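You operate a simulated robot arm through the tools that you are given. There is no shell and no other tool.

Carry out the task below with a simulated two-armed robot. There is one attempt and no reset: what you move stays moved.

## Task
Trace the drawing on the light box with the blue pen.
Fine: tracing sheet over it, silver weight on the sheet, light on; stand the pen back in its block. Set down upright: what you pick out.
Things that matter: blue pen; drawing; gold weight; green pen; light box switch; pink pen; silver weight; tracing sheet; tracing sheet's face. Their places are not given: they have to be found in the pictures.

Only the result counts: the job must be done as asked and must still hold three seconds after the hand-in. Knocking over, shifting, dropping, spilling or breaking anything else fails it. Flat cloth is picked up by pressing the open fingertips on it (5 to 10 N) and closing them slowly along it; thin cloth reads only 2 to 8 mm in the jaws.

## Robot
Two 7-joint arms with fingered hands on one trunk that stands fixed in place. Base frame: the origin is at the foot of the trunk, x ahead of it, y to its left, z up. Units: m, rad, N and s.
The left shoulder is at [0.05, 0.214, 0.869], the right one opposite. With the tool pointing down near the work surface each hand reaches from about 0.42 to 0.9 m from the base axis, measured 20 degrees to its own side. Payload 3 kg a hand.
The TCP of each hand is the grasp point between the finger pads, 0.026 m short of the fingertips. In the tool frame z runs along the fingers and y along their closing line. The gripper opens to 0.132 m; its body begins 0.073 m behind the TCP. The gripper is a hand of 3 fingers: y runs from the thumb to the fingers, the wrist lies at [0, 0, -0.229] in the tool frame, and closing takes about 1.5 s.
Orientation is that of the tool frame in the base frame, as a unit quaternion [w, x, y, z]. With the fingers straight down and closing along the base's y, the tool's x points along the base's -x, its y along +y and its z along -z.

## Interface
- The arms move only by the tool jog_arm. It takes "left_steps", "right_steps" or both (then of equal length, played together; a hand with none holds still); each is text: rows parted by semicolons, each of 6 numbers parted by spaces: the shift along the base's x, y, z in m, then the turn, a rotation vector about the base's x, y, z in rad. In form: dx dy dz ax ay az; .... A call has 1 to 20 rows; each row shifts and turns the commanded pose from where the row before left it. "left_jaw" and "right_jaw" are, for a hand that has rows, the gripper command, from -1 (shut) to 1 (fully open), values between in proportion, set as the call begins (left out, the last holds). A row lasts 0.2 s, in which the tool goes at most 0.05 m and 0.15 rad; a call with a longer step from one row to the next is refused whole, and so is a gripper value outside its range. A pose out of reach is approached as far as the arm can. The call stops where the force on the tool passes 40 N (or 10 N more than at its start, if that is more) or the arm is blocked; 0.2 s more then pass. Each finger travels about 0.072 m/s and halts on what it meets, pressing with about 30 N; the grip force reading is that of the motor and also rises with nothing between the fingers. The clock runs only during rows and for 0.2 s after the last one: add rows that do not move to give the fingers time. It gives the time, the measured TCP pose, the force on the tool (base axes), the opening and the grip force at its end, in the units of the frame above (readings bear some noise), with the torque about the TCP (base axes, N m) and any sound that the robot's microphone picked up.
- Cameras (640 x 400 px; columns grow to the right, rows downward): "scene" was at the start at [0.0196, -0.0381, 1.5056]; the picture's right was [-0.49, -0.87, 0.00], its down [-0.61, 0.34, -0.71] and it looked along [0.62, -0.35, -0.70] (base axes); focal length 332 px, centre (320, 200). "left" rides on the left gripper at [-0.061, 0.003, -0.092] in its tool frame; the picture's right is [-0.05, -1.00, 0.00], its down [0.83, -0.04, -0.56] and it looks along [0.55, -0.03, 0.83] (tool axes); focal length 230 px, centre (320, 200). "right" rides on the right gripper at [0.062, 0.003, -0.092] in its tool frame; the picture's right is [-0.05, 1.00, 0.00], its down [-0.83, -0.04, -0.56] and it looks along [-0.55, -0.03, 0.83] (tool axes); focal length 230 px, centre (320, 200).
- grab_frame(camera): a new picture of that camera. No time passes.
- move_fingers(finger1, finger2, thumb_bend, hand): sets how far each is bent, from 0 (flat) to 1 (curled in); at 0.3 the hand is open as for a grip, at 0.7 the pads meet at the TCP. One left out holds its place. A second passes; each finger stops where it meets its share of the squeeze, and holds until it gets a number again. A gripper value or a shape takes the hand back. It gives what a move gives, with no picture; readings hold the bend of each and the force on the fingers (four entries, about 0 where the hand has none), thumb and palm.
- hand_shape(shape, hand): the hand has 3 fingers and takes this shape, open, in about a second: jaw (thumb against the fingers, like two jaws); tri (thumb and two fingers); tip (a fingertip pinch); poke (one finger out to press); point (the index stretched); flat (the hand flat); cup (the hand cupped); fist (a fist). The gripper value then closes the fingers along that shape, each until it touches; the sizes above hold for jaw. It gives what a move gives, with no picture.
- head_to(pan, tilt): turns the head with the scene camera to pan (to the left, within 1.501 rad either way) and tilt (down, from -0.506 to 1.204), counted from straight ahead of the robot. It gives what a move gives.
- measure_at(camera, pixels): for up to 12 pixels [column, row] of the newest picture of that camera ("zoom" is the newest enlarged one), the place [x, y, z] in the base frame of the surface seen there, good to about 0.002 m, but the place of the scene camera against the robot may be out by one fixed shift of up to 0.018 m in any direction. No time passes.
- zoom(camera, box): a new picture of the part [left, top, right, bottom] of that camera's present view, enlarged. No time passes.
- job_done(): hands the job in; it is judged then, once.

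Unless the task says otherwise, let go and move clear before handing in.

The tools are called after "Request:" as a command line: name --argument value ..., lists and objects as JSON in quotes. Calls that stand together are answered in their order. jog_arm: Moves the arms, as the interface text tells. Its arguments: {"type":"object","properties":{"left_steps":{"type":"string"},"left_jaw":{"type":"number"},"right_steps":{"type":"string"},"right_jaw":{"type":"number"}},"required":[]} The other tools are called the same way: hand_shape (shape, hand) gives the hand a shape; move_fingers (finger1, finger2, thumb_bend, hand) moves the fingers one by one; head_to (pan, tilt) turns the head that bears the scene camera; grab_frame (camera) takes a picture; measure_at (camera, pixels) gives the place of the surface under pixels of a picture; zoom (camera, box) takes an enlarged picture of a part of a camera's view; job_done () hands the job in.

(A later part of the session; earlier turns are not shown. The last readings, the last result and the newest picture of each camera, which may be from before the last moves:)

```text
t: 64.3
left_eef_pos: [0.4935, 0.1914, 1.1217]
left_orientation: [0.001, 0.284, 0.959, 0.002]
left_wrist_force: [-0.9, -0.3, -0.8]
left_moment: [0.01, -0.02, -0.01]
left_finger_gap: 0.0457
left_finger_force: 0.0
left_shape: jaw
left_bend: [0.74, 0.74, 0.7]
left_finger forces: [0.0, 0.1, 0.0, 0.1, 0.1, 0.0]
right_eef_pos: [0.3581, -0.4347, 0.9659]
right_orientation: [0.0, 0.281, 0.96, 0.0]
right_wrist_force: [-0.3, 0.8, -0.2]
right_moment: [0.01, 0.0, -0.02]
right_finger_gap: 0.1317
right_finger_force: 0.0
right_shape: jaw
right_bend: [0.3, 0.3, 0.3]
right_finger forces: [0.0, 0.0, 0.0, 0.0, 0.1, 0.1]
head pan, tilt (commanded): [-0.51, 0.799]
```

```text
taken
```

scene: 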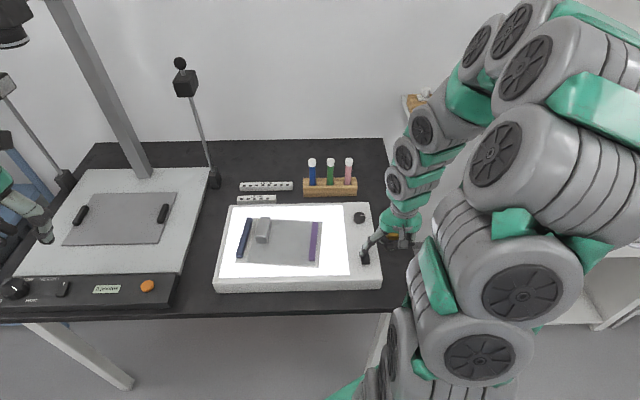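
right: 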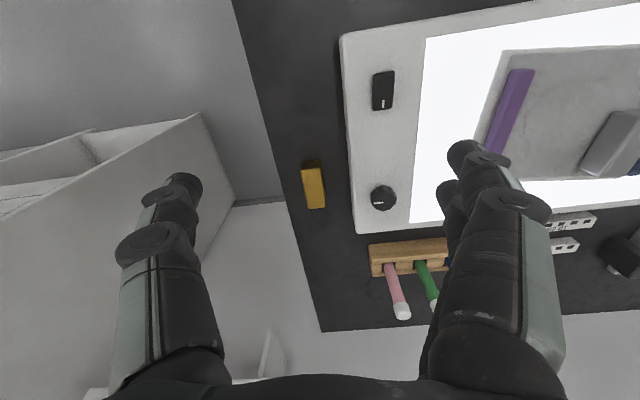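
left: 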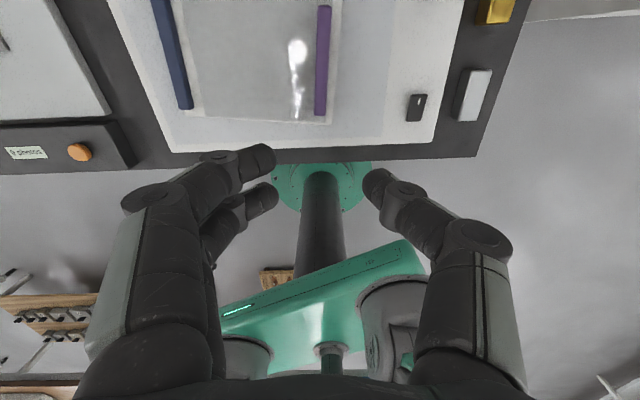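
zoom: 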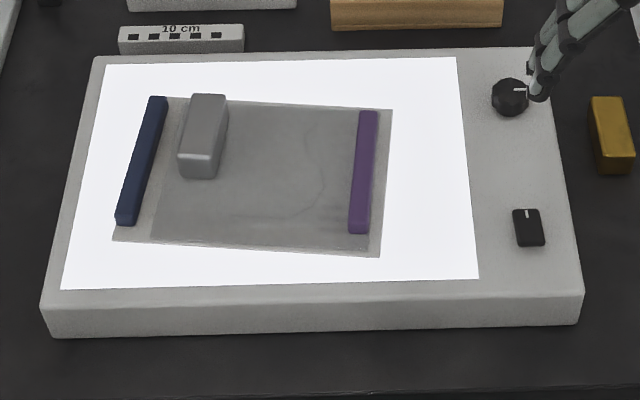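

Light is on and everything stands. I now bring the right camera over the sheet to measure the line accurately through the sheet.

Request:
jog_arm --right_steps "0.014 0.039 0.005 0 0 0; 0.014 0.039 0.005 0 0 0; 0.014 0.039 0.005 0 0 0; 0.014 0.039 0.005 0 0 0; 0.014 0.039 0.005 0 0 0; 0.012 0.039 0.005 0 0 0; 0 0 0 0 0 0"

Request:
grab_frame --camera "right"

```text
t: 65.9
left_eef_pos: [0.4932, 0.1924, 1.1218]
left_orientation: [0.0, 0.284, 0.959, 0.003]
left_wrist_force: [0.0, 1.4, -0.3]
left_moment: [0.0, 0.01, 0.01]
left_finger_gap: 0.046
left_finger_force: 0.0
left_shape: jaw
left_bend: [0.74, 0.74, 0.7]
left_finger forces: [0.0, 0.1, 0.0, 0.0, 0.0, 0.1]
right_eef_pos: [0.4394, -0.1984, 0.9953]
right_orientation: [0.0, 0.281, 0.96, 0.0]
right_wrist_force: [-0.3, -0.7, 0.0]
right_moment: [-0.01, 0.01, 0.0]
right_finger_gap: 0.1319
right_finger_force: 0.0
right_shape: jaw
right_bend: [0.3, 0.3, 0.3]
right_finger forces: [0.1, 0.1, 0.1, 0.0, 0.0, 0.0]
head pan, tilt (commanded): [-0.51, 0.799]
```

```text
taken
```

right: 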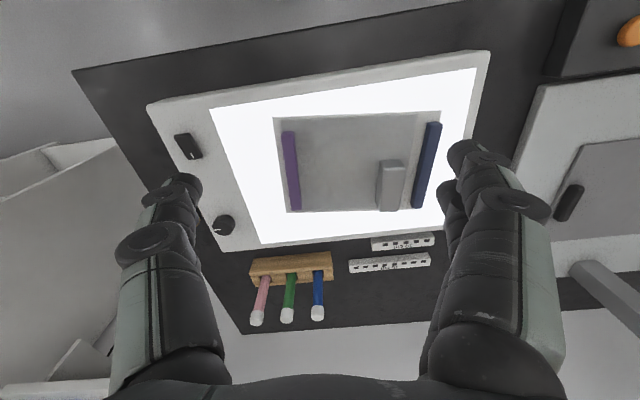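

The sheet is at (355,160); I zoom there to find the line.

Request:
zoom --camera "right" --box '[270, 100, 446, 216]'

Request:
zoom --camera "right" --box '[280, 110, 400, 200]'

```text
3.45 times, centred on (358, 158) of right
```

zoom: 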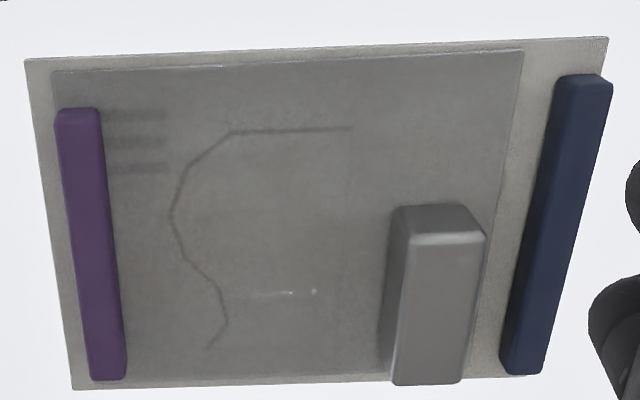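

```text
4.44 times, centred on (340, 155) of right
```

zoom: 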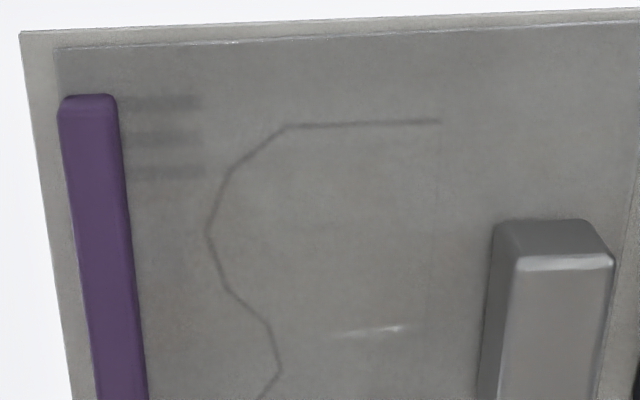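

The line is visible. I lower the camera about 6 cm for a sharper measurement.

Request:
jog_arm --right_steps "0 0 -0.035 0 0 0; 0 0 -0.035 0 0 0; 0 0 0 0 0 0"

Request:
grab_frame --camera "right"

Request:
zoom --camera "right" --box '[250, 110, 410, 220]'

```text
t: 66.7
left_eef_pos: [0.4944, 0.1919, 1.122]
left_orientation: [0.0, 0.284, 0.959, 0.002]
left_wrist_force: [0.1, 0.3, -0.8]
left_moment: [0.01, -0.03, -0.02]
left_finger_gap: 0.0459
left_finger_force: 0.0
left_shape: jaw
left_bend: [0.74, 0.74, 0.7]
left_finger forces: [0.0, 0.0, 0.0, 0.0, 0.0, 0.0]
right_eef_pos: [0.4409, -0.1991, 0.9275]
right_orientation: [0.0, 0.281, 0.96, -0.001]
right_wrist_force: [0.0, -1.0, 0.2]
right_moment: [-0.01, 0.01, -0.01]
right_finger_gap: 0.1319
right_finger_force: 0.1
right_shape: jaw
right_bend: [0.3, 0.3, 0.3]
right_finger forces: [0.1, 0.0, 0.0, 0.0, 0.1, 0.1]
head pan, tilt (commanded): [-0.51, 0.799]
```

```text
taken
```

right: 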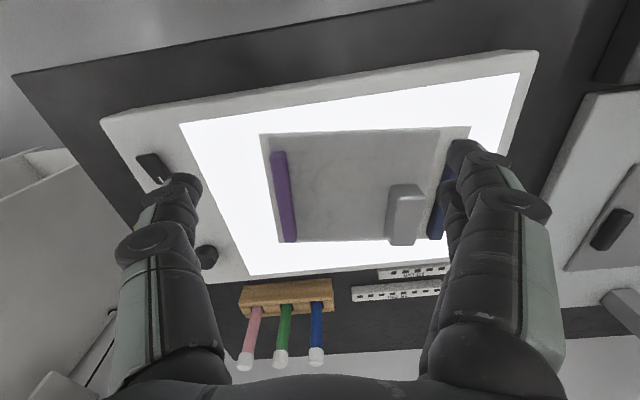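

```text
3.64 times, centred on (330, 165) of right
```

zoom: 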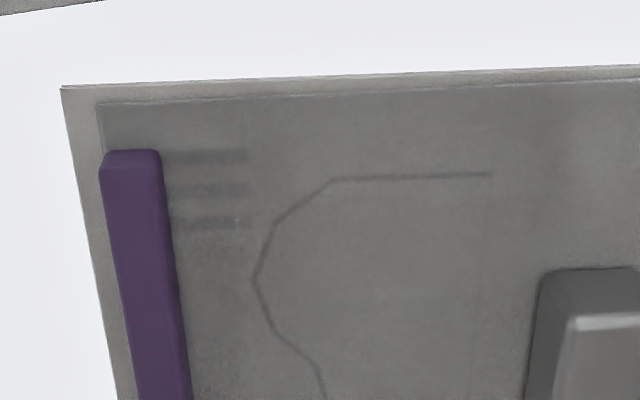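

I re-zoom on the sheet and measure the vertices of the line.

Request:
zoom --camera "right" --box '[290, 145, 410, 240]'

```text
4.21 times, centred on (350, 192) of right
```

zoom: 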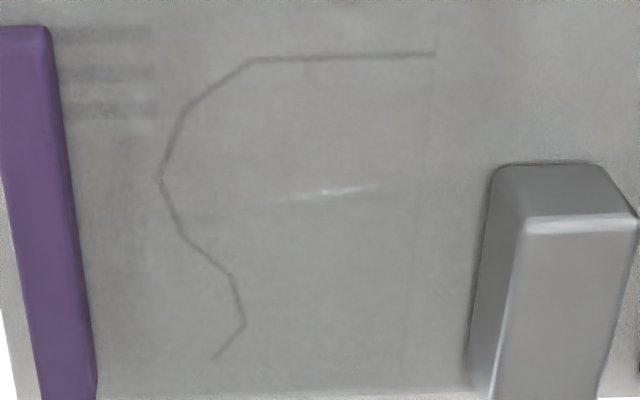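

Line vertices visible at zoom pixels (434,54), (250,61), (185,108), (161,178), (184,239), (231,276), (245,323), (214,358). Measuring them.

Request:
measure_at --camera "zoom" --pixels '[[434, 54], [250, 61], [185, 108], [161, 178], [184, 239], [231, 276], [245, 323], [214, 358], [340, 57], [173, 143], [216, 85], [172, 208]]'

```text
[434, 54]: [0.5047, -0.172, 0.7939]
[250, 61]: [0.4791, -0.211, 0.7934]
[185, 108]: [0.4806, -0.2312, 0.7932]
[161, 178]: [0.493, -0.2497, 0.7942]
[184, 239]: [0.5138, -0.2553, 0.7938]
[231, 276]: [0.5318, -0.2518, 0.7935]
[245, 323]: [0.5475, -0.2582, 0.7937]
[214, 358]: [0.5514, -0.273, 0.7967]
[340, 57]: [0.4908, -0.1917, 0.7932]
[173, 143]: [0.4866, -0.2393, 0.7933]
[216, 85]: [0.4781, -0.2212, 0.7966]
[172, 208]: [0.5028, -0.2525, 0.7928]
```

The drawing hasn't moved (vertices agree within ~2 mm with the first measurement). Now the pens: I zoom in on the block.

Request:
zoom --camera "right" --box '[220, 260, 380, 380]'

Request:
measure_at --camera "zoom" --pixels '[[385, 320], [385, 290], [385, 230], [388, 180], [385, 340], [388, 140], [248, 325], [110, 335], [80, 90], [460, 75], [470, 140], [300, 100]]'

Request:
zoom --camera "scene" --box '[290, 145, 370, 210]'

```text
3.33 times, centred on (300, 320) of right
```

zoom: 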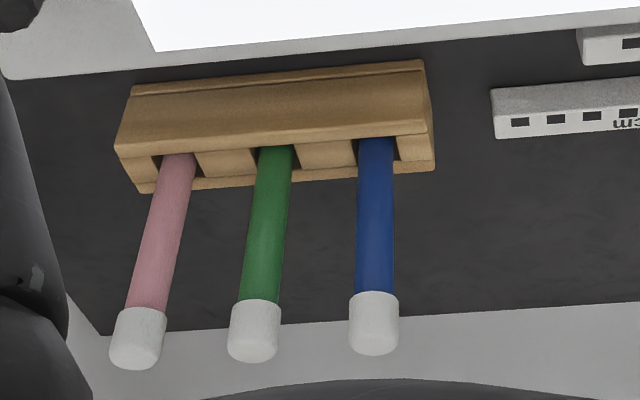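

```text
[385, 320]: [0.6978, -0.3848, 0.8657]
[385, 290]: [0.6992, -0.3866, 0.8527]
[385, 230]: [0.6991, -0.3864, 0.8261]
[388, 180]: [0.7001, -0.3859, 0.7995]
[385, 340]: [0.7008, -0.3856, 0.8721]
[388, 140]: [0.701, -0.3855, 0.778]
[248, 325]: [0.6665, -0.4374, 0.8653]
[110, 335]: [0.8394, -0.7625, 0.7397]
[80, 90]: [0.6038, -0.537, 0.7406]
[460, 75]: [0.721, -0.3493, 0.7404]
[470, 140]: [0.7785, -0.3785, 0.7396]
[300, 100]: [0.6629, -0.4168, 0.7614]
```

```text
6.15 times, centred on (330, 178) of scene
```

zoom: 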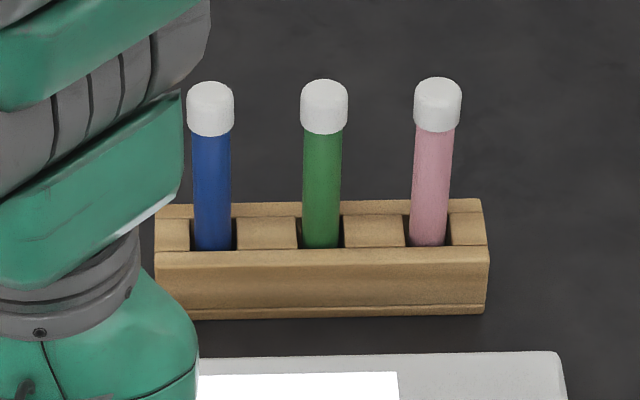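

The blue pen's axis is near (0.706,-0.391), about 18 mm thick, white end from z≈0.857 to 0.875. To straddle it across the row without touching the green pen, I turn the right hand 90° while rising and moving toward it.

Request:
jog_arm --right_steps "0.005 -0.005 0.02 0 0 -0.143; 0.015 -0.012 0.02 0 0 -0.143; 0.02 -0.016 0.02 0 0 -0.143; 0.02 -0.016 0.01 0 0 -0.143; 0.02 -0.016 0 0 0 -0.143; 0.02 -0.016 0 0 0 -0.143; 0.02 -0.016 0 0 0 -0.143; 0.02 -0.016 0 0 0 -0.143; 0.02 -0.016 0 0 0 -0.143; 0.02 -0.016 0 0 0 -0.143; 0.02 -0.016 0 0 0 -0.141; 0 0 0 0 0 0"

Request:
grab_frame --camera "right"

Request:
grab_frame --camera "scene"

```text
t: 69.3
left_eef_pos: [0.4937, 0.1915, 1.1217]
left_orientation: [0.001, 0.285, 0.959, 0.002]
left_wrist_force: [-0.9, 0.0, 0.1]
left_moment: [0.0, -0.02, 0.01]
left_finger_gap: 0.0459
left_finger_force: 0.0
left_shape: jaw
left_bend: [0.74, 0.74, 0.7]
left_finger forces: [0.0, 0.0, 0.0, 0.0, 0.1, 0.0]
right_eef_pos: [0.6381, -0.3611, 0.9961]
right_orientation: [-0.001, 0.878, 0.479, 0.001]
right_wrist_force: [-0.5, -0.1, -0.9]
right_moment: [0.03, -0.01, -0.01]
right_finger_gap: 0.1319
right_finger_force: 0.0
right_shape: jaw
right_bend: [0.3, 0.3, 0.3]
right_finger forces: [0.1, 0.0, 0.0, 0.0, 0.0, 0.0]
head pan, tilt (commanded): [-0.51, 0.799]
```

```text
taken
```

right: 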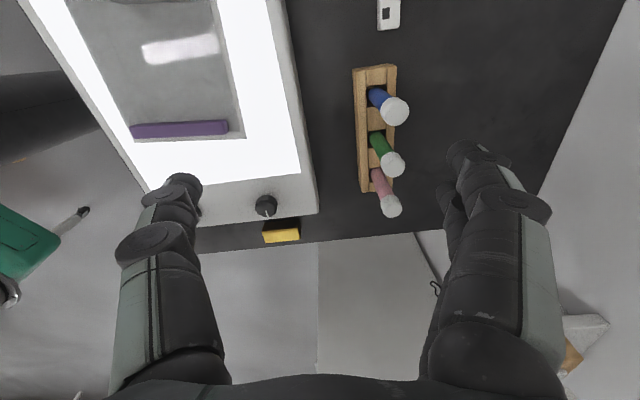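

```text
taken
```

scene: 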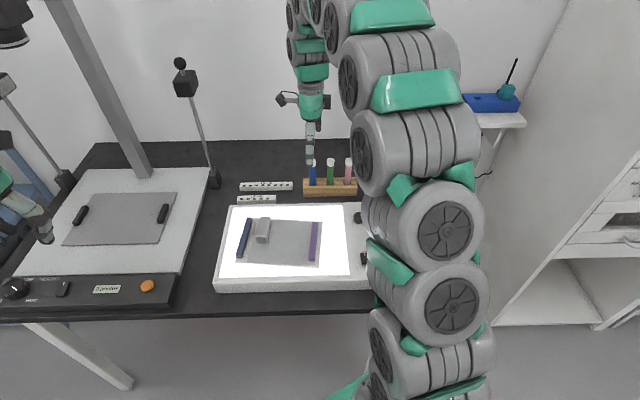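

The turn worked; pens now show at (390,105) blue, (390,155) green, (388,195) pink, in line with the hand. Measuring the blue pen from here.

Request:
zoom --camera "right" --box '[320, 50, 460, 230]'

Request:
measure_at --camera "right" --pixels '[[396, 112], [390, 112], [403, 112], [396, 102], [396, 122], [379, 97], [374, 95], [385, 99], [392, 165], [380, 145], [375, 68], [371, 190]]'

```text
2.22 times, centred on (390, 140) of right
```

zoom: 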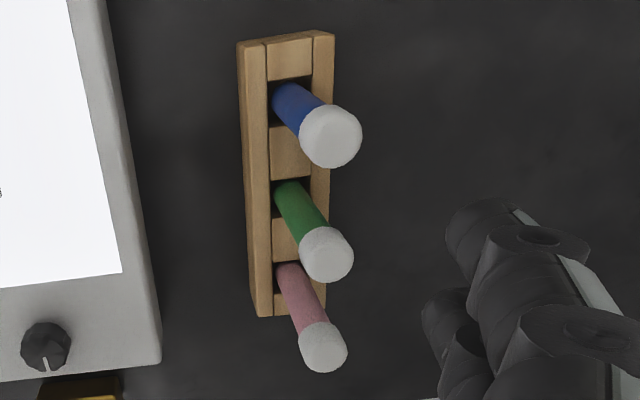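

```text
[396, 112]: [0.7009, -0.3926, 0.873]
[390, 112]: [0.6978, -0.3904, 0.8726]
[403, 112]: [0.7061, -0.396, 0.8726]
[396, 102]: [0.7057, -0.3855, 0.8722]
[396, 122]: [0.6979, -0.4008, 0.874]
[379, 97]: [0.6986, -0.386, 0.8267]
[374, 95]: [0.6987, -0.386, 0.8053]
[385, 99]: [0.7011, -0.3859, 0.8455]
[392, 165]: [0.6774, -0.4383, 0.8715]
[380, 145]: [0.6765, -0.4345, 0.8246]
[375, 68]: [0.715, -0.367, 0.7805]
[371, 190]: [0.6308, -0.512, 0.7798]
```

Blue pen's axis measured ≈(0.7015,-0.392), next pen 52 mm away. I move above it with jaws at ~52 mm, still high.

Request:
jog_arm --right_steps "0.0317 -0.0155 0 0 0 0; 0.0317 -0.0154 0 0 0 0; 0 0 0 0 0 0; 0 0 0 0 0 0; 0 0 0 0 0 0" --right_jaw -0.21

Request:
grab_frame --camera "right"

Request:
zoom --camera "scene" --box '[280, 90, 380, 210]'

```text
t: 70.5
left_eef_pos: [0.4939, 0.192, 1.1223]
left_orientation: [0.001, 0.284, 0.959, 0.003]
left_wrist_force: [0.2, -1.1, 0.3]
left_moment: [0.03, 0.02, 0.01]
left_finger_gap: 0.046
left_finger_force: 0.1
left_shape: jaw
left_bend: [0.74, 0.74, 0.7]
left_finger forces: [0.0, 0.0, 0.0, 0.0, 0.1, 0.0]
right_eef_pos: [0.7023, -0.3934, 0.9935]
right_orientation: [0.001, 0.877, 0.48, 0.001]
right_wrist_force: [0.7, 0.3, -0.3]
right_moment: [-0.02, -0.03, -0.02]
right_finger_gap: 0.0527
right_finger_force: 0.1
right_shape: jaw
right_bend: [0.73, 0.73, 0.7]
right_finger forces: [0.0, 0.1, 0.0, 0.0, 0.0, 0.0]
head pan, tilt (commanded): [-0.51, 0.799]
```

```text
taken
```

right: 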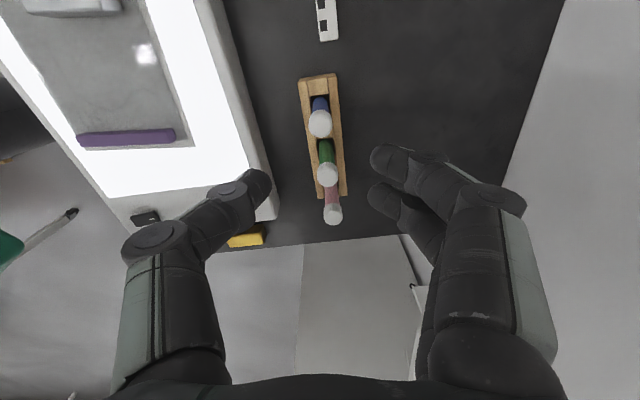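

```text
3.33 times, centred on (330, 150) of scene
```

zoom: 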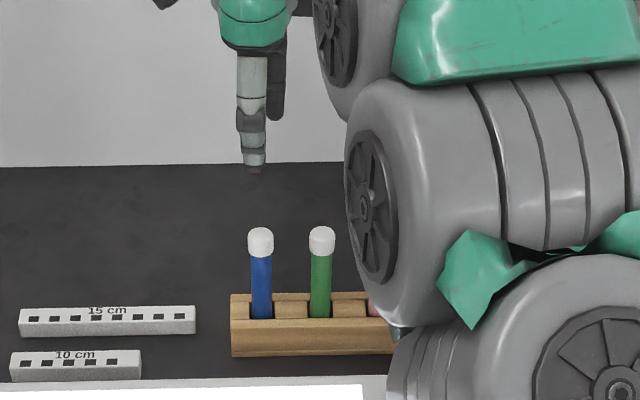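

The blue pen (320,123) is centred between the tips. One more measurement of its axis.

Request:
zoom --camera "right" --box '[280, 70, 360, 230]'

Request:
measure_at --camera "right" --pixels '[[320, 128], [312, 128], [328, 128], [320, 120], [320, 134], [320, 100], [315, 103], [326, 103], [327, 178], [327, 186], [333, 215]]'

```text
2.50 times, centred on (320, 150) of right
```

zoom: 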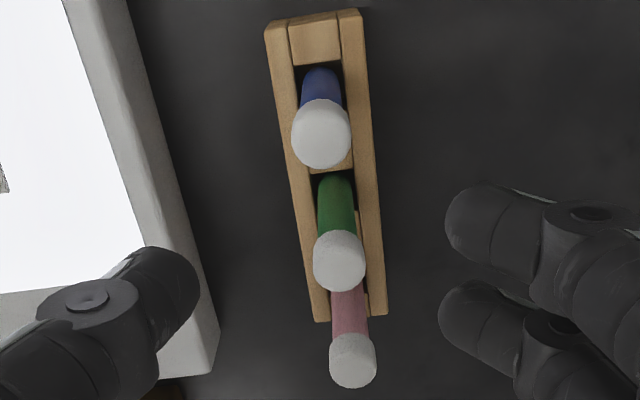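

```text
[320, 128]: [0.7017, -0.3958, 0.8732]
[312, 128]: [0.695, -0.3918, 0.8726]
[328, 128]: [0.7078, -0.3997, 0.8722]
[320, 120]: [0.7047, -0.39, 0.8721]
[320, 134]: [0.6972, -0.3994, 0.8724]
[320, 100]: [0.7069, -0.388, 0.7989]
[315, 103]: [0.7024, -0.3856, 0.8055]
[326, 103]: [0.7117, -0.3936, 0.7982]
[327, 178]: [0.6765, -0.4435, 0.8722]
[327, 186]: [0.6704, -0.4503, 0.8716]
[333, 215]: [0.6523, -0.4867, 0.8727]
```

Axis ≈(0.7025,-0.3942), the TCP is within a millimetre. Descending around the pen to TCP z≈0.828.

Request:
jog_arm --right_steps "0 -0.0005 -0.04 0 0 0; 0 0 -0.04 0 0 0; 0 0 -0.03 0 0 0; 0 0 -0.02 0 0 0; 0 0 -0.02 0 0 0; 0 0 -0.0155 0 0 0; 0 0 0 0 0 0"

Request:
grab_frame --camera "right"

Request:
zoom --camera "scene" --box '[280, 90, 380, 210]'

```text
t: 72.1
left_eef_pos: [0.4933, 0.1918, 1.1218]
left_orientation: [0.002, 0.283, 0.959, 0.002]
left_wrist_force: [-0.5, -0.5, 0.3]
left_moment: [-0.01, 0.01, 0.02]
left_finger_gap: 0.0457
left_finger_force: 0.0
left_shape: jaw
left_bend: [0.74, 0.74, 0.7]
left_finger forces: [0.1, 0.1, 0.0, 0.1, 0.0, 0.0]
right_eef_pos: [0.7021, -0.3936, 0.8291]
right_orientation: [0.0, 0.877, 0.48, 0.0]
right_wrist_force: [-0.1, 0.4, -0.2]
right_moment: [0.03, 0.0, 0.0]
right_finger_gap: 0.0526
right_finger_force: 0.0
right_shape: jaw
right_bend: [0.73, 0.73, 0.7]
right_finger forces: [0.1, 0.1, 0.0, 0.0, 0.0, 0.0]
head pan, tilt (commanded): [-0.51, 0.799]
```

```text
taken
```

right: 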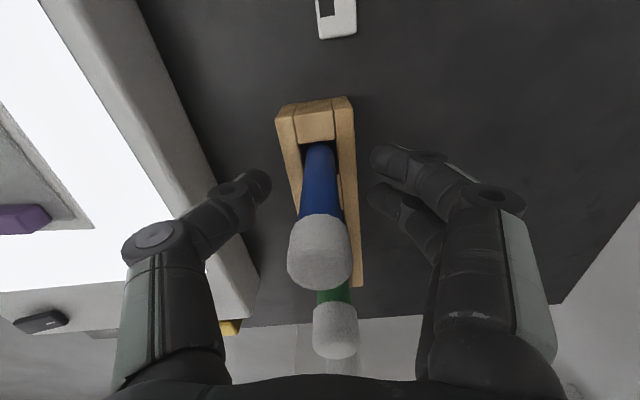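

```text
3.33 times, centred on (330, 150) of scene
```

zoom: 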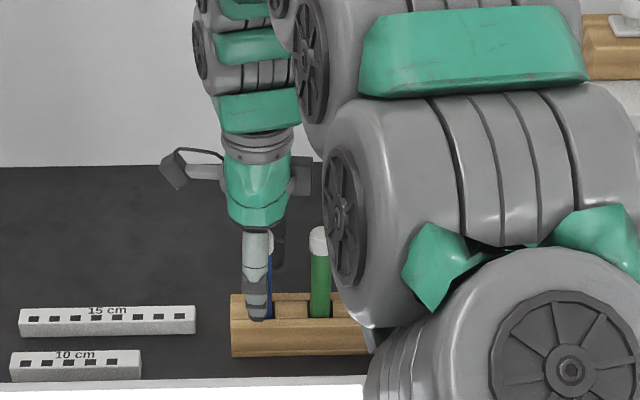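

The pen body (320,180) is centred between thumb and fingers, no contact force. Closing on it.

Request:
jog_arm --right_steps "0 0 0 0 0 0; 0 0 0 0 0 0; 0 0 0 0 0 0; 0 0 0 0 0 0; 0 0 0 0 0 0; 0 0 0 0 0 0" --right_jaw -1

Request:
grab_frame --camera "right"

Request:
zoom --camera "right" --box '[220, 90, 420, 240]'

```text
t: 73.5
left_eef_pos: [0.4942, 0.1926, 1.122]
left_orientation: [0.001, 0.284, 0.959, 0.002]
left_wrist_force: [0.5, 0.4, 0.1]
left_moment: [-0.02, 0.01, -0.02]
left_finger_gap: 0.0461
left_finger_force: 0.0
left_shape: jaw
left_bend: [0.74, 0.74, 0.7]
left_finger forces: [0.0, 0.0, 0.0, 0.0, 0.0, 0.0]
right_eef_pos: [0.7035, -0.3924, 0.8286]
right_orientation: [0.001, 0.877, 0.48, 0.0]
right_wrist_force: [0.2, -0.4, 0.3]
right_moment: [0.02, 0.02, -0.02]
right_finger_gap: 0.0078
right_finger_force: 29.5
right_shape: jaw
right_bend: [0.71, 0.71, 0.7]
right_finger forces: [13.1, 15.4, 0.1, 0.0, 26.8, 0.0]
head pan, tilt (commanded): [-0.51, 0.799]
```

```text
taken
```

right: 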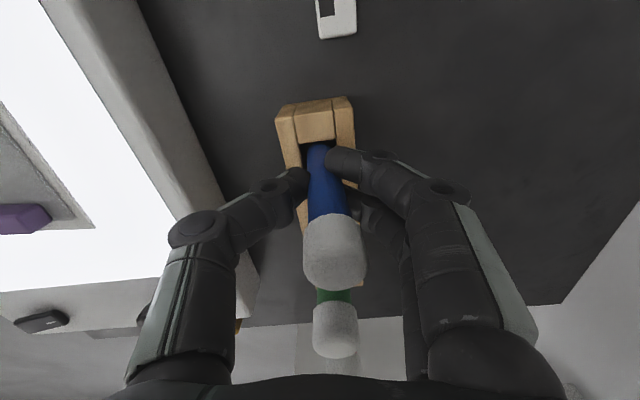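

```text
2.67 times, centred on (320, 165) of right
```

zoom: 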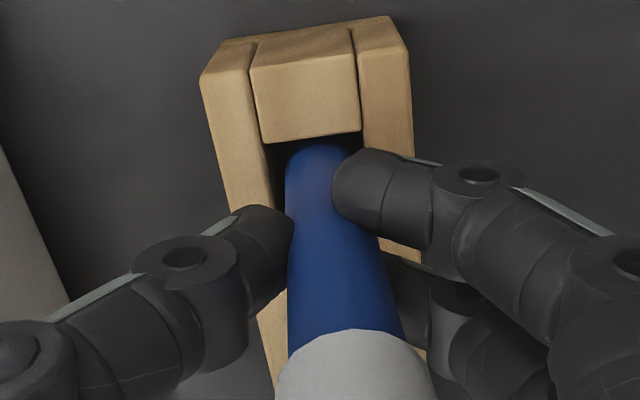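

Three-point grip on the pen (13.1/15.4 vs 26.8 N), pen nearly upright. Grasp pose noted: TCP (0.703,-0.393,0.8288). Lifting straight up.

Request:
jog_arm --right_steps "0 0 0.01 0 0 0; 0 0 0.02 0 0 0; 0 0 0.03 0 0 0; 0 0 0.03 0 0 0; 0 0 0.03 0 0 0; 0 0 0 0 0 0"

Request:
grab_frame --camera "right"

Request:
grab_frame --camera "scene"

Request:
zoom --camera "scene" --box '[270, 90, 390, 210]'

```text
t: 74.9
left_eef_pos: [0.4946, 0.1914, 1.122]
left_orientation: [0.001, 0.284, 0.959, 0.003]
left_wrist_force: [-0.3, 0.4, 0.1]
left_moment: [-0.01, -0.01, 0.01]
left_finger_gap: 0.046
left_finger_force: 0.1
left_shape: jaw
left_bend: [0.74, 0.74, 0.7]
left_finger forces: [0.1, 0.0, 0.0, 0.0, 0.0, 0.0]
right_eef_pos: [0.7015, -0.3939, 0.9492]
right_orientation: [0.0, 0.877, 0.48, 0.0]
right_wrist_force: [0.5, 1.2, 0.0]
right_moment: [0.02, 0.04, -0.01]
right_finger_gap: 0.0075
right_finger_force: 30.5
right_shape: jaw
right_bend: [0.71, 0.71, 0.7]
right_finger forces: [13.5, 16.6, 0.0, 0.0, 26.7, 0.0]
head pan, tilt (commanded): [-0.51, 0.799]
```

```text
taken
```

right: 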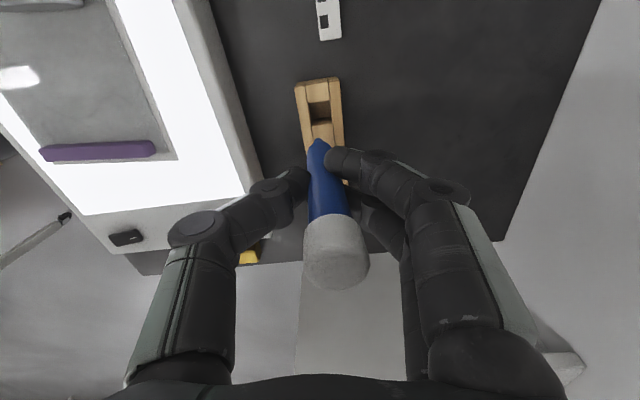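

```text
taken
```

scene: 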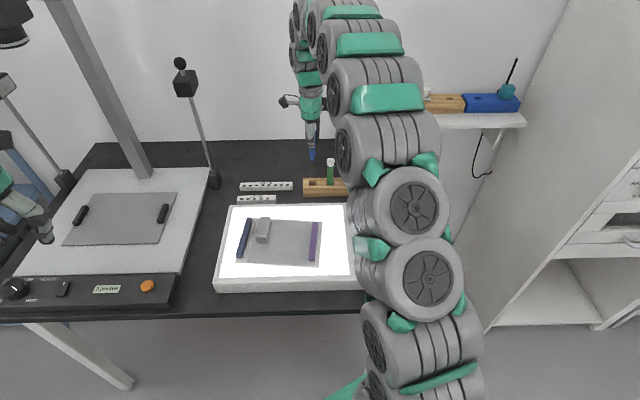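

```text
3.33 times, centred on (330, 150) of scene
```

zoom: 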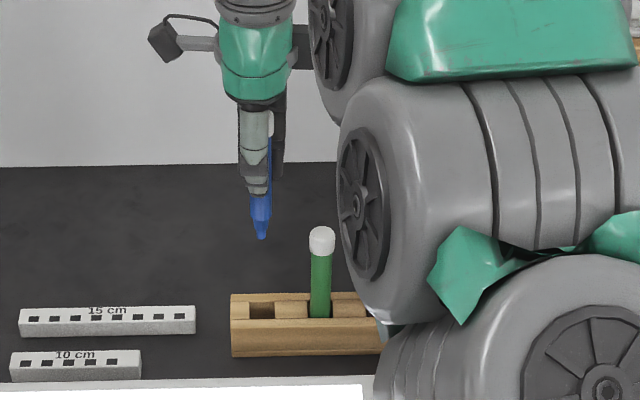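

The pen comes out with a bare tapered tip downward. I zoom in on the tip in the right camera and measure it.

Request:
zoom --camera "right" --box '[280, 110, 360, 180]'

Request:
measure_at --camera "right" --pixels '[[319, 141], [320, 139], [318, 143], [320, 147], [318, 160], [313, 160], [325, 150], [325, 200], [335, 235], [335, 270]]'

Request:
zoom --camera "scene" --box '[295, 130, 335, 170]'

```text
5.71 times, centred on (320, 145) of right
```

zoom: 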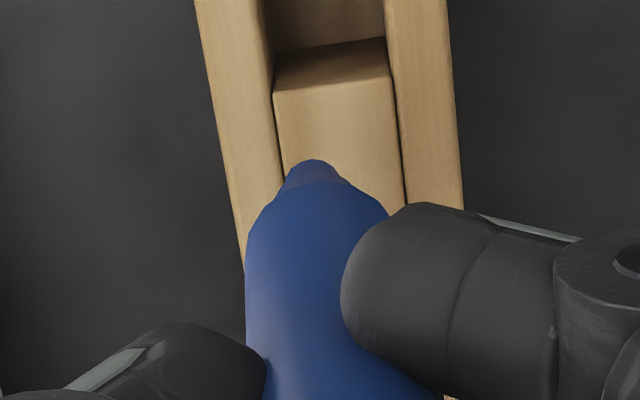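

```text
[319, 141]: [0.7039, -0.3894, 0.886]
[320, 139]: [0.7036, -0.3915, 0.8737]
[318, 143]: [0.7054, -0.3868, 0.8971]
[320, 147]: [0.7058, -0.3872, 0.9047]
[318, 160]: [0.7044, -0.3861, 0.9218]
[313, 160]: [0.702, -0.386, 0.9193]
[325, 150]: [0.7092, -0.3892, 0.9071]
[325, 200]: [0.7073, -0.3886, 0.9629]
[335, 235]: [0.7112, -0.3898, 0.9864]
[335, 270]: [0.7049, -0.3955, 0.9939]
```

```text
10.00 times, centred on (315, 150) of scene
```

zoom: 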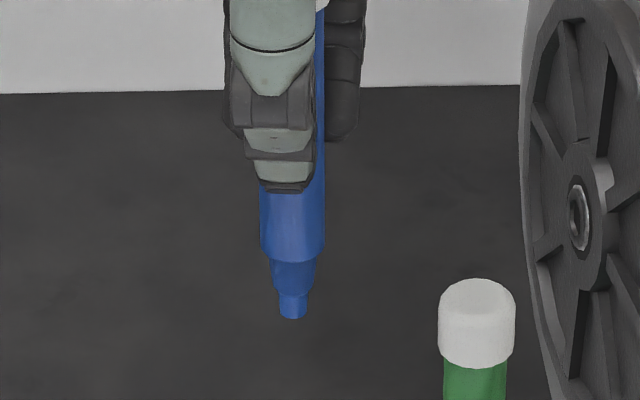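

The tip is roughly under the TCP, some 0.08–0.09 m below it. I carry the pen high over to the line's far end at about (0.553,-0.273) and lower to a safe hover to see the tip against the line.

Request:
jog_arm --right_steps "0 0 0.01 0 0 0; -0.0299 0.024 0 0 0 0; -0.0299 0.024 0 0 0 0; -0.0299 0.024 0 0 0 0; -0.0299 0.024 0 0 0 0; -0.0298 0.0238 0 0 0 0; 0 0 -0.025 0 0 0; 0 0 -0.025 0 0 0; 0 0 0 0 0 0"

Request:
grab_frame --camera "right"

Request:
zoom --camera "right" --box '[240, 60, 400, 160]'

Request:
grab_frame --camera "scene"

```text
t: 76.9
left_eef_pos: [0.4936, 0.1914, 1.1227]
left_orientation: [0.0, 0.284, 0.959, 0.003]
left_wrist_force: [-0.1, 0.1, 0.1]
left_moment: [-0.03, 0.0, -0.02]
left_finger_gap: 0.0458
left_finger_force: 0.1
left_shape: jaw
left_bend: [0.74, 0.74, 0.7]
left_finger forces: [0.1, 0.1, 0.0, 0.0, 0.0, 0.0]
right_eef_pos: [0.5533, -0.2743, 0.9114]
right_orientation: [0.0, 0.877, 0.48, 0.0]
right_wrist_force: [-0.7, 0.4, -0.6]
right_moment: [0.0, 0.04, 0.03]
right_finger_gap: 0.0074
right_finger_force: 29.6
right_shape: jaw
right_bend: [0.71, 0.71, 0.7]
right_finger forces: [15.0, 18.8, 0.1, 0.1, 26.8, 0.1]
head pan, tilt (commanded): [-0.51, 0.799]
```

```text
taken
```

right: 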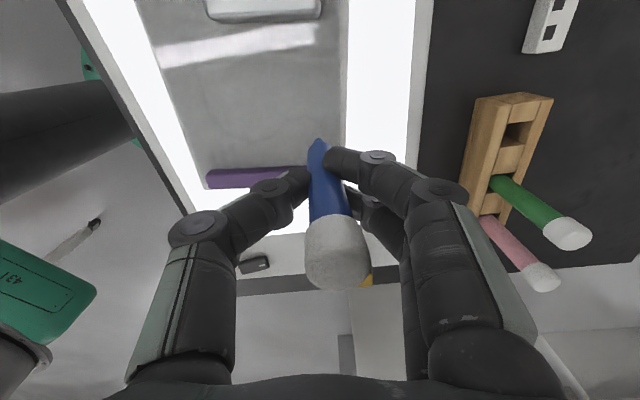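

```text
4.00 times, centred on (320, 110) of right
```

zoom: 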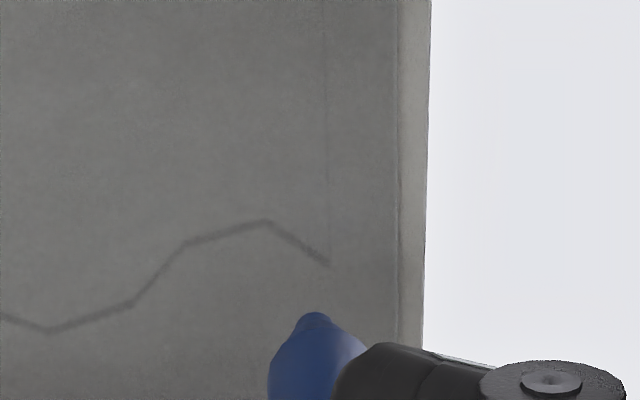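

```text
taken
```

scene: 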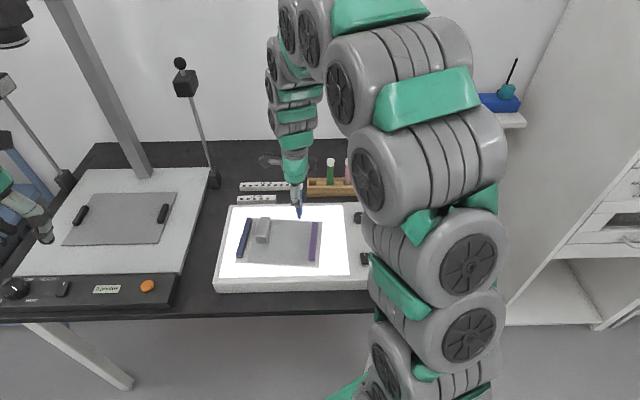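

The line's end P1 shows at zoom (327,262) and the pen tip at (315,313), matching my estimates to ~3 mm. I shift 2.6 mm along v and lower to a few millimetres above the sheet for a finer look.

Request:
jog_arm --right_steps "0.0022 -0.0014 -0.012 0 0 0; 0 0 -0.011 0 0 0; 0 0 0 0 0 0"

Request:
zoom --camera "right" --box '[280, 90, 360, 150]'

```text
t: 77.7
left_eef_pos: [0.4942, 0.1907, 1.1224]
left_orientation: [0.001, 0.284, 0.959, 0.001]
left_wrist_force: [0.2, 0.6, 0.1]
left_moment: [0.03, -0.01, 0.0]
left_finger_gap: 0.0459
left_finger_force: 0.0
left_shape: jaw
left_bend: [0.74, 0.74, 0.7]
left_finger forces: [0.1, 0.0, 0.0, 0.1, 0.0, 0.0]
right_eef_pos: [0.5556, -0.2764, 0.8855]
right_orientation: [0.001, 0.877, 0.481, 0.0]
right_wrist_force: [0.2, 0.1, -1.1]
right_moment: [-0.01, 0.0, -0.03]
right_finger_gap: 0.0075
right_finger_force: 30.1
right_shape: jaw
right_bend: [0.71, 0.71, 0.7]
right_finger forces: [15.1, 18.9, 0.0, 0.1, 26.6, 0.0]
head pan, tilt (commanded): [-0.51, 0.799]
```

```text
6.67 times, centred on (320, 120) of right
```

zoom: 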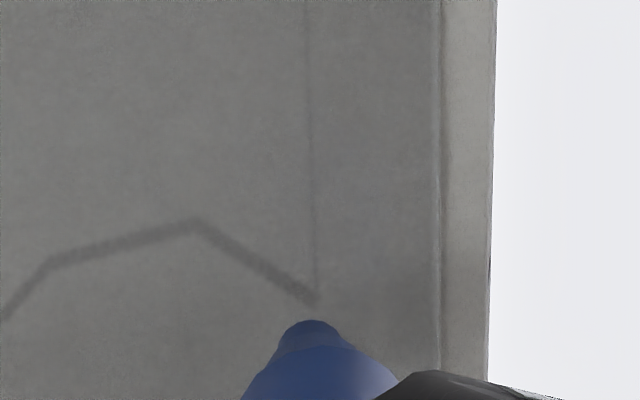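

Tip nearly aligned with the line's end; lowering further will close the remaining gap. I step down in small steps watching for contact.

Request:
jog_arm --right_steps "0 0 -0.003 0 0 0; 0 0 0 0 0 0"

Request:
zoom --camera "right" --box '[280, 90, 360, 150]'

Request:
jog_arm --right_steps "0 0 -0.002 0 0 0; 0 0 0 0 0 0"

Request:
zoom --camera "right" --box '[280, 90, 360, 150]'

```text
t: 78.3
left_eef_pos: [0.4947, 0.1923, 1.1225]
left_orientation: [0.001, 0.284, 0.959, 0.002]
left_wrist_force: [0.4, -1.1, 0.3]
left_moment: [-0.04, -0.01, 0.03]
left_finger_gap: 0.0462
left_finger_force: 0.0
left_shape: jaw
left_bend: [0.74, 0.74, 0.7]
left_finger forces: [0.0, 0.1, 0.1, 0.0, 0.1, 0.0]
right_eef_pos: [0.556, -0.274, 0.8834]
right_orientation: [-0.001, 0.878, 0.48, 0.0]
right_wrist_force: [-0.8, 0.3, -1.4]
right_moment: [0.01, 0.0, 0.0]
right_finger_gap: 0.0074
right_finger_force: 29.7
right_shape: jaw
right_bend: [0.71, 0.71, 0.7]
right_finger forces: [15.1, 18.9, 0.1, 0.0, 26.7, 0.1]
head pan, tilt (commanded): [-0.51, 0.799]
```

```text
6.67 times, centred on (320, 120) of right
```

zoom: 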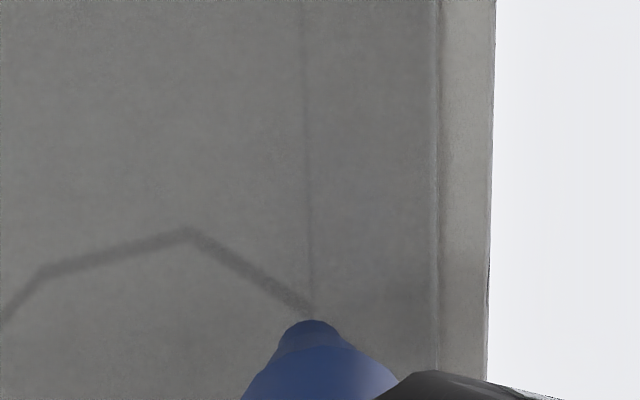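

```text
t: 78.9
left_eef_pos: [0.4939, 0.1908, 1.1221]
left_orientation: [0.001, 0.284, 0.959, 0.003]
left_wrist_force: [0.7, -0.3, 0.0]
left_moment: [-0.01, 0.02, 0.0]
left_finger_gap: 0.046
left_finger_force: 0.1
left_shape: jaw
left_bend: [0.74, 0.74, 0.7]
left_finger forces: [0.0, 0.0, 0.0, 0.0, 0.1, 0.0]
right_eef_pos: [0.5557, -0.2752, 0.8804]
right_orientation: [0.0, 0.877, 0.481, 0.0]
right_wrist_force: [-0.6, -0.1, 0.1]
right_moment: [-0.01, -0.01, 0.0]
right_finger_gap: 0.0075
right_finger_force: 30.0
right_shape: jaw
right_bend: [0.71, 0.71, 0.7]
right_finger forces: [15.0, 18.8, 0.0, 0.0, 26.7, 0.0]
head pan, tilt (commanded): [-0.51, 0.799]
```

```text
6.67 times, centred on (320, 120) of right
```

zoom: 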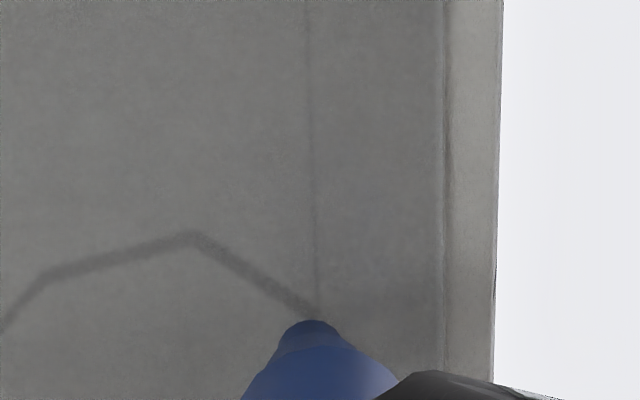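

Tip and line end nearly meet in the picture. Continuing down by 1 mm steps.

Request:
jog_arm --right_steps "0 0 -0.001 0 0 0; 0 0 0 0 0 0"

Request:
jog_arm --right_steps "0 0 -0.001 0 0 0; 0 0 0 0 0 0"

Request:
jog_arm --right_steps "0 0 -0.001 0 0 0; 0 0 0 0 0 0"

Request:
zoom --camera "right" --box '[280, 90, 360, 150]'

```text
t: 79.5
left_eef_pos: [0.4949, 0.1921, 1.1211]
left_orientation: [0.001, 0.284, 0.959, 0.002]
left_wrist_force: [0.1, -0.1, 0.7]
left_moment: [-0.01, -0.04, -0.02]
left_finger_gap: 0.0457
left_finger_force: 0.1
left_shape: jaw
left_bend: [0.74, 0.74, 0.7]
left_finger forces: [0.1, 0.1, 0.0, 0.0, 0.0, 0.0]
right_eef_pos: [0.5543, -0.2753, 0.8799]
right_orientation: [0.0, 0.877, 0.48, 0.0]
right_wrist_force: [0.0, -0.3, -1.5]
right_moment: [0.03, 0.03, -0.02]
right_finger_gap: 0.0075
right_finger_force: 30.1
right_shape: jaw
right_bend: [0.71, 0.71, 0.7]
right_finger forces: [15.1, 19.0, 0.0, 0.0, 26.7, 0.0]
head pan, tilt (commanded): [-0.51, 0.799]
```

```text
t: 80.1
left_eef_pos: [0.4954, 0.1905, 1.1211]
left_orientation: [0.0, 0.283, 0.959, 0.002]
left_wrist_force: [0.5, -0.3, -0.2]
left_moment: [0.02, 0.0, 0.03]
left_finger_gap: 0.0457
left_finger_force: 0.1
left_shape: jaw
left_bend: [0.74, 0.74, 0.7]
left_finger forces: [0.0, 0.0, 0.0, 0.0, 0.0, 0.0]
right_eef_pos: [0.5552, -0.2744, 0.8775]
right_orientation: [-0.001, 0.877, 0.48, 0.0]
right_wrist_force: [1.1, 0.4, 0.1]
right_moment: [0.01, 0.0, 0.01]
right_finger_gap: 0.0071
right_finger_force: 29.5
right_shape: jaw
right_bend: [0.71, 0.71, 0.7]
right_finger forces: [15.1, 18.9, 0.0, 0.1, 26.6, 0.1]
head pan, tilt (commanded): [-0.51, 0.799]
```

```text
t: 80.7
left_eef_pos: [0.4952, 0.1916, 1.122]
left_orientation: [0.001, 0.285, 0.959, 0.002]
left_wrist_force: [0.7, 0.2, 0.0]
left_moment: [0.01, 0.0, 0.0]
left_finger_gap: 0.046
left_finger_force: 0.0
left_shape: jaw
left_bend: [0.74, 0.74, 0.7]
left_finger forces: [0.0, 0.0, 0.1, 0.0, 0.0, 0.1]
right_eef_pos: [0.5556, -0.2753, 0.8781]
right_orientation: [0.0, 0.877, 0.48, 0.0]
right_wrist_force: [0.2, -0.6, -0.2]
right_moment: [0.02, -0.02, -0.01]
right_finger_gap: 0.0074
right_finger_force: 29.4
right_shape: jaw
right_bend: [0.71, 0.71, 0.7]
right_finger forces: [15.0, 19.0, 0.1, 0.1, 26.7, 0.1]
head pan, tilt (commanded): [-0.51, 0.799]
```

```text
6.67 times, centred on (320, 120) of right
```

zoom: 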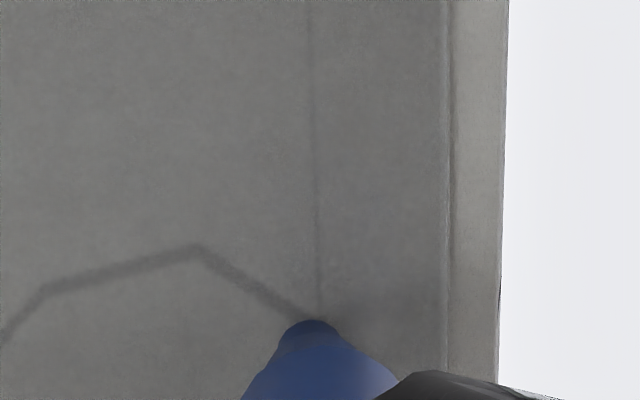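

The line's end now meets the nib in the picture. Further 1 mm steps until contact is felt.

Request:
jog_arm --right_steps "0 0 -0.001 0 0 0; 0 0 0 0 0 0"

Request:
jog_arm --right_steps "0 0 -0.001 0 0 0; 0 0 0 0 0 0"

Request:
zoom --camera "right" --box '[280, 90, 360, 150]'

```text
t: 81.3
left_eef_pos: [0.4936, 0.1915, 1.1218]
left_orientation: [0.001, 0.284, 0.959, 0.003]
left_wrist_force: [-1.3, 0.0, -0.6]
left_moment: [-0.02, -0.01, -0.02]
left_finger_gap: 0.046
left_finger_force: 0.1
left_shape: jaw
left_bend: [0.74, 0.74, 0.7]
left_finger forces: [0.0, 0.1, 0.0, 0.1, 0.0, 0.0]
right_eef_pos: [0.5546, -0.2736, 0.8781]
right_orientation: [-0.001, 0.877, 0.48, 0.0]
right_wrist_force: [-0.1, -0.3, 0.3]
right_moment: [0.02, -0.03, 0.02]
right_finger_gap: 0.0073
right_finger_force: 29.9
right_shape: jaw
right_bend: [0.71, 0.71, 0.7]
right_finger forces: [15.1, 19.0, 0.0, 0.1, 26.7, 0.0]
head pan, tilt (commanded): [-0.51, 0.799]
```

```text
t: 81.9
left_eef_pos: [0.494, 0.1911, 1.1216]
left_orientation: [0.001, 0.284, 0.959, 0.002]
left_wrist_force: [-0.5, 1.2, 0.7]
left_moment: [0.02, -0.01, 0.01]
left_finger_gap: 0.0458
left_finger_force: 0.0
left_shape: jaw
left_bend: [0.74, 0.74, 0.7]
left_finger forces: [0.0, 0.0, 0.0, 0.1, 0.1, 0.1]
right_eef_pos: [0.5553, -0.2748, 0.8771]
right_orientation: [0.0, 0.877, 0.481, 0.0]
right_wrist_force: [-0.5, 0.0, 0.3]
right_moment: [-0.01, 0.0, -0.01]
right_finger_gap: 0.0074
right_finger_force: 30.0
right_shape: jaw
right_bend: [0.71, 0.71, 0.7]
right_finger forces: [15.0, 19.1, 0.1, 0.0, 26.7, 0.1]
head pan, tilt (commanded): [-0.51, 0.799]
```

```text
6.67 times, centred on (320, 120) of right
```

zoom: 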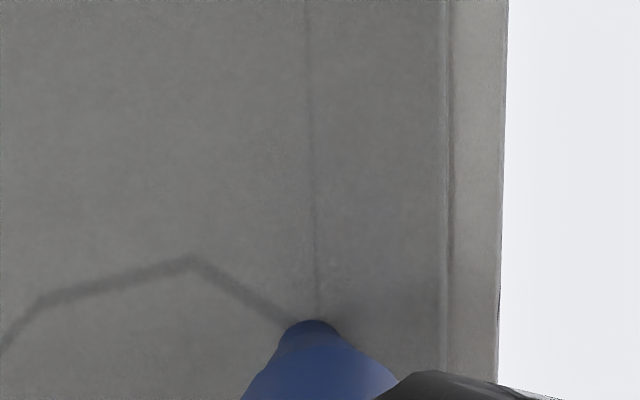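

The nib is now centred on the line's end within about half a millimetre. Continuing down in half-millimetre steps to contact.

Request:
jog_arm --right_steps "0 0 -0.0007 0 0 0; 0 0 0 0 0 0"

Request:
jog_arm --right_steps "0 0 -0.0007 0 0 0; 0 0 0 0 0 0"

Request:
jog_arm --right_steps "0 0 -0.0007 0 0 0; 0 0 0 0 0 0"

```text
t: 82.5
left_eef_pos: [0.495, 0.1911, 1.1224]
left_orientation: [0.0, 0.284, 0.959, 0.002]
left_wrist_force: [0.2, 0.0, 0.7]
left_moment: [-0.02, -0.02, 0.01]
left_finger_gap: 0.0459
left_finger_force: 0.0
left_shape: jaw
left_bend: [0.74, 0.74, 0.7]
left_finger forces: [0.0, 0.0, 0.0, 0.1, 0.1, 0.0]
right_eef_pos: [0.5559, -0.2738, 0.877]
right_orientation: [0.0, 0.877, 0.48, 0.0]
right_wrist_force: [1.0, 0.1, 3.9]
right_moment: [0.01, 0.0, 0.03]
right_finger_gap: 0.0073
right_finger_force: 29.5
right_shape: jaw
right_bend: [0.71, 0.71, 0.7]
right_finger forces: [15.7, 19.5, 0.0, 0.1, 27.9, 0.0]
head pan, tilt (commanded): [-0.51, 0.799]
```

```text
t: 83.1
left_eef_pos: [0.4942, 0.1916, 1.1232]
left_orientation: [0.001, 0.284, 0.959, 0.003]
left_wrist_force: [0.6, -0.5, 0.4]
left_moment: [0.0, 0.04, 0.03]
left_finger_gap: 0.0459
left_finger_force: 0.1
left_shape: jaw
left_bend: [0.74, 0.74, 0.7]
left_finger forces: [0.0, 0.0, 0.0, 0.1, 0.0, 0.1]
right_eef_pos: [0.556, -0.2752, 0.876]
right_orientation: [0.0, 0.877, 0.48, 0.0]
right_wrist_force: [-0.7, -1.1, 10.5]
right_moment: [-0.02, -0.05, -0.01]
right_finger_gap: 0.0078
right_finger_force: 29.7
right_shape: jaw
right_bend: [0.71, 0.71, 0.71]
right_finger forces: [17.0, 20.3, 0.0, 0.0, 29.7, 0.1]
head pan, tilt (commanded): [-0.51, 0.799]
```

```text
t: 83.7
left_eef_pos: [0.4945, 0.1915, 1.1233]
left_orientation: [0.0, 0.284, 0.959, 0.003]
left_wrist_force: [-0.1, -0.6, -1.0]
left_moment: [-0.02, 0.02, 0.01]
left_finger_gap: 0.046
left_finger_force: 0.0
left_shape: jaw
left_bend: [0.74, 0.74, 0.7]
left_finger forces: [0.0, 0.1, 0.1, 0.0, 0.1, 0.1]
right_eef_pos: [0.5557, -0.2749, 0.8744]
right_orientation: [0.0, 0.877, 0.48, 0.0]
right_wrist_force: [-0.1, 0.7, 20.2]
right_moment: [-0.03, -0.04, 0.0]
right_finger_gap: 0.0081
right_finger_force: 30.3
right_shape: jaw
right_bend: [0.71, 0.71, 0.71]
right_finger forces: [18.4, 22.0, 0.0, 0.0, 33.2, 0.0]
head pan, tilt (commanded): [-0.51, 0.799]
```

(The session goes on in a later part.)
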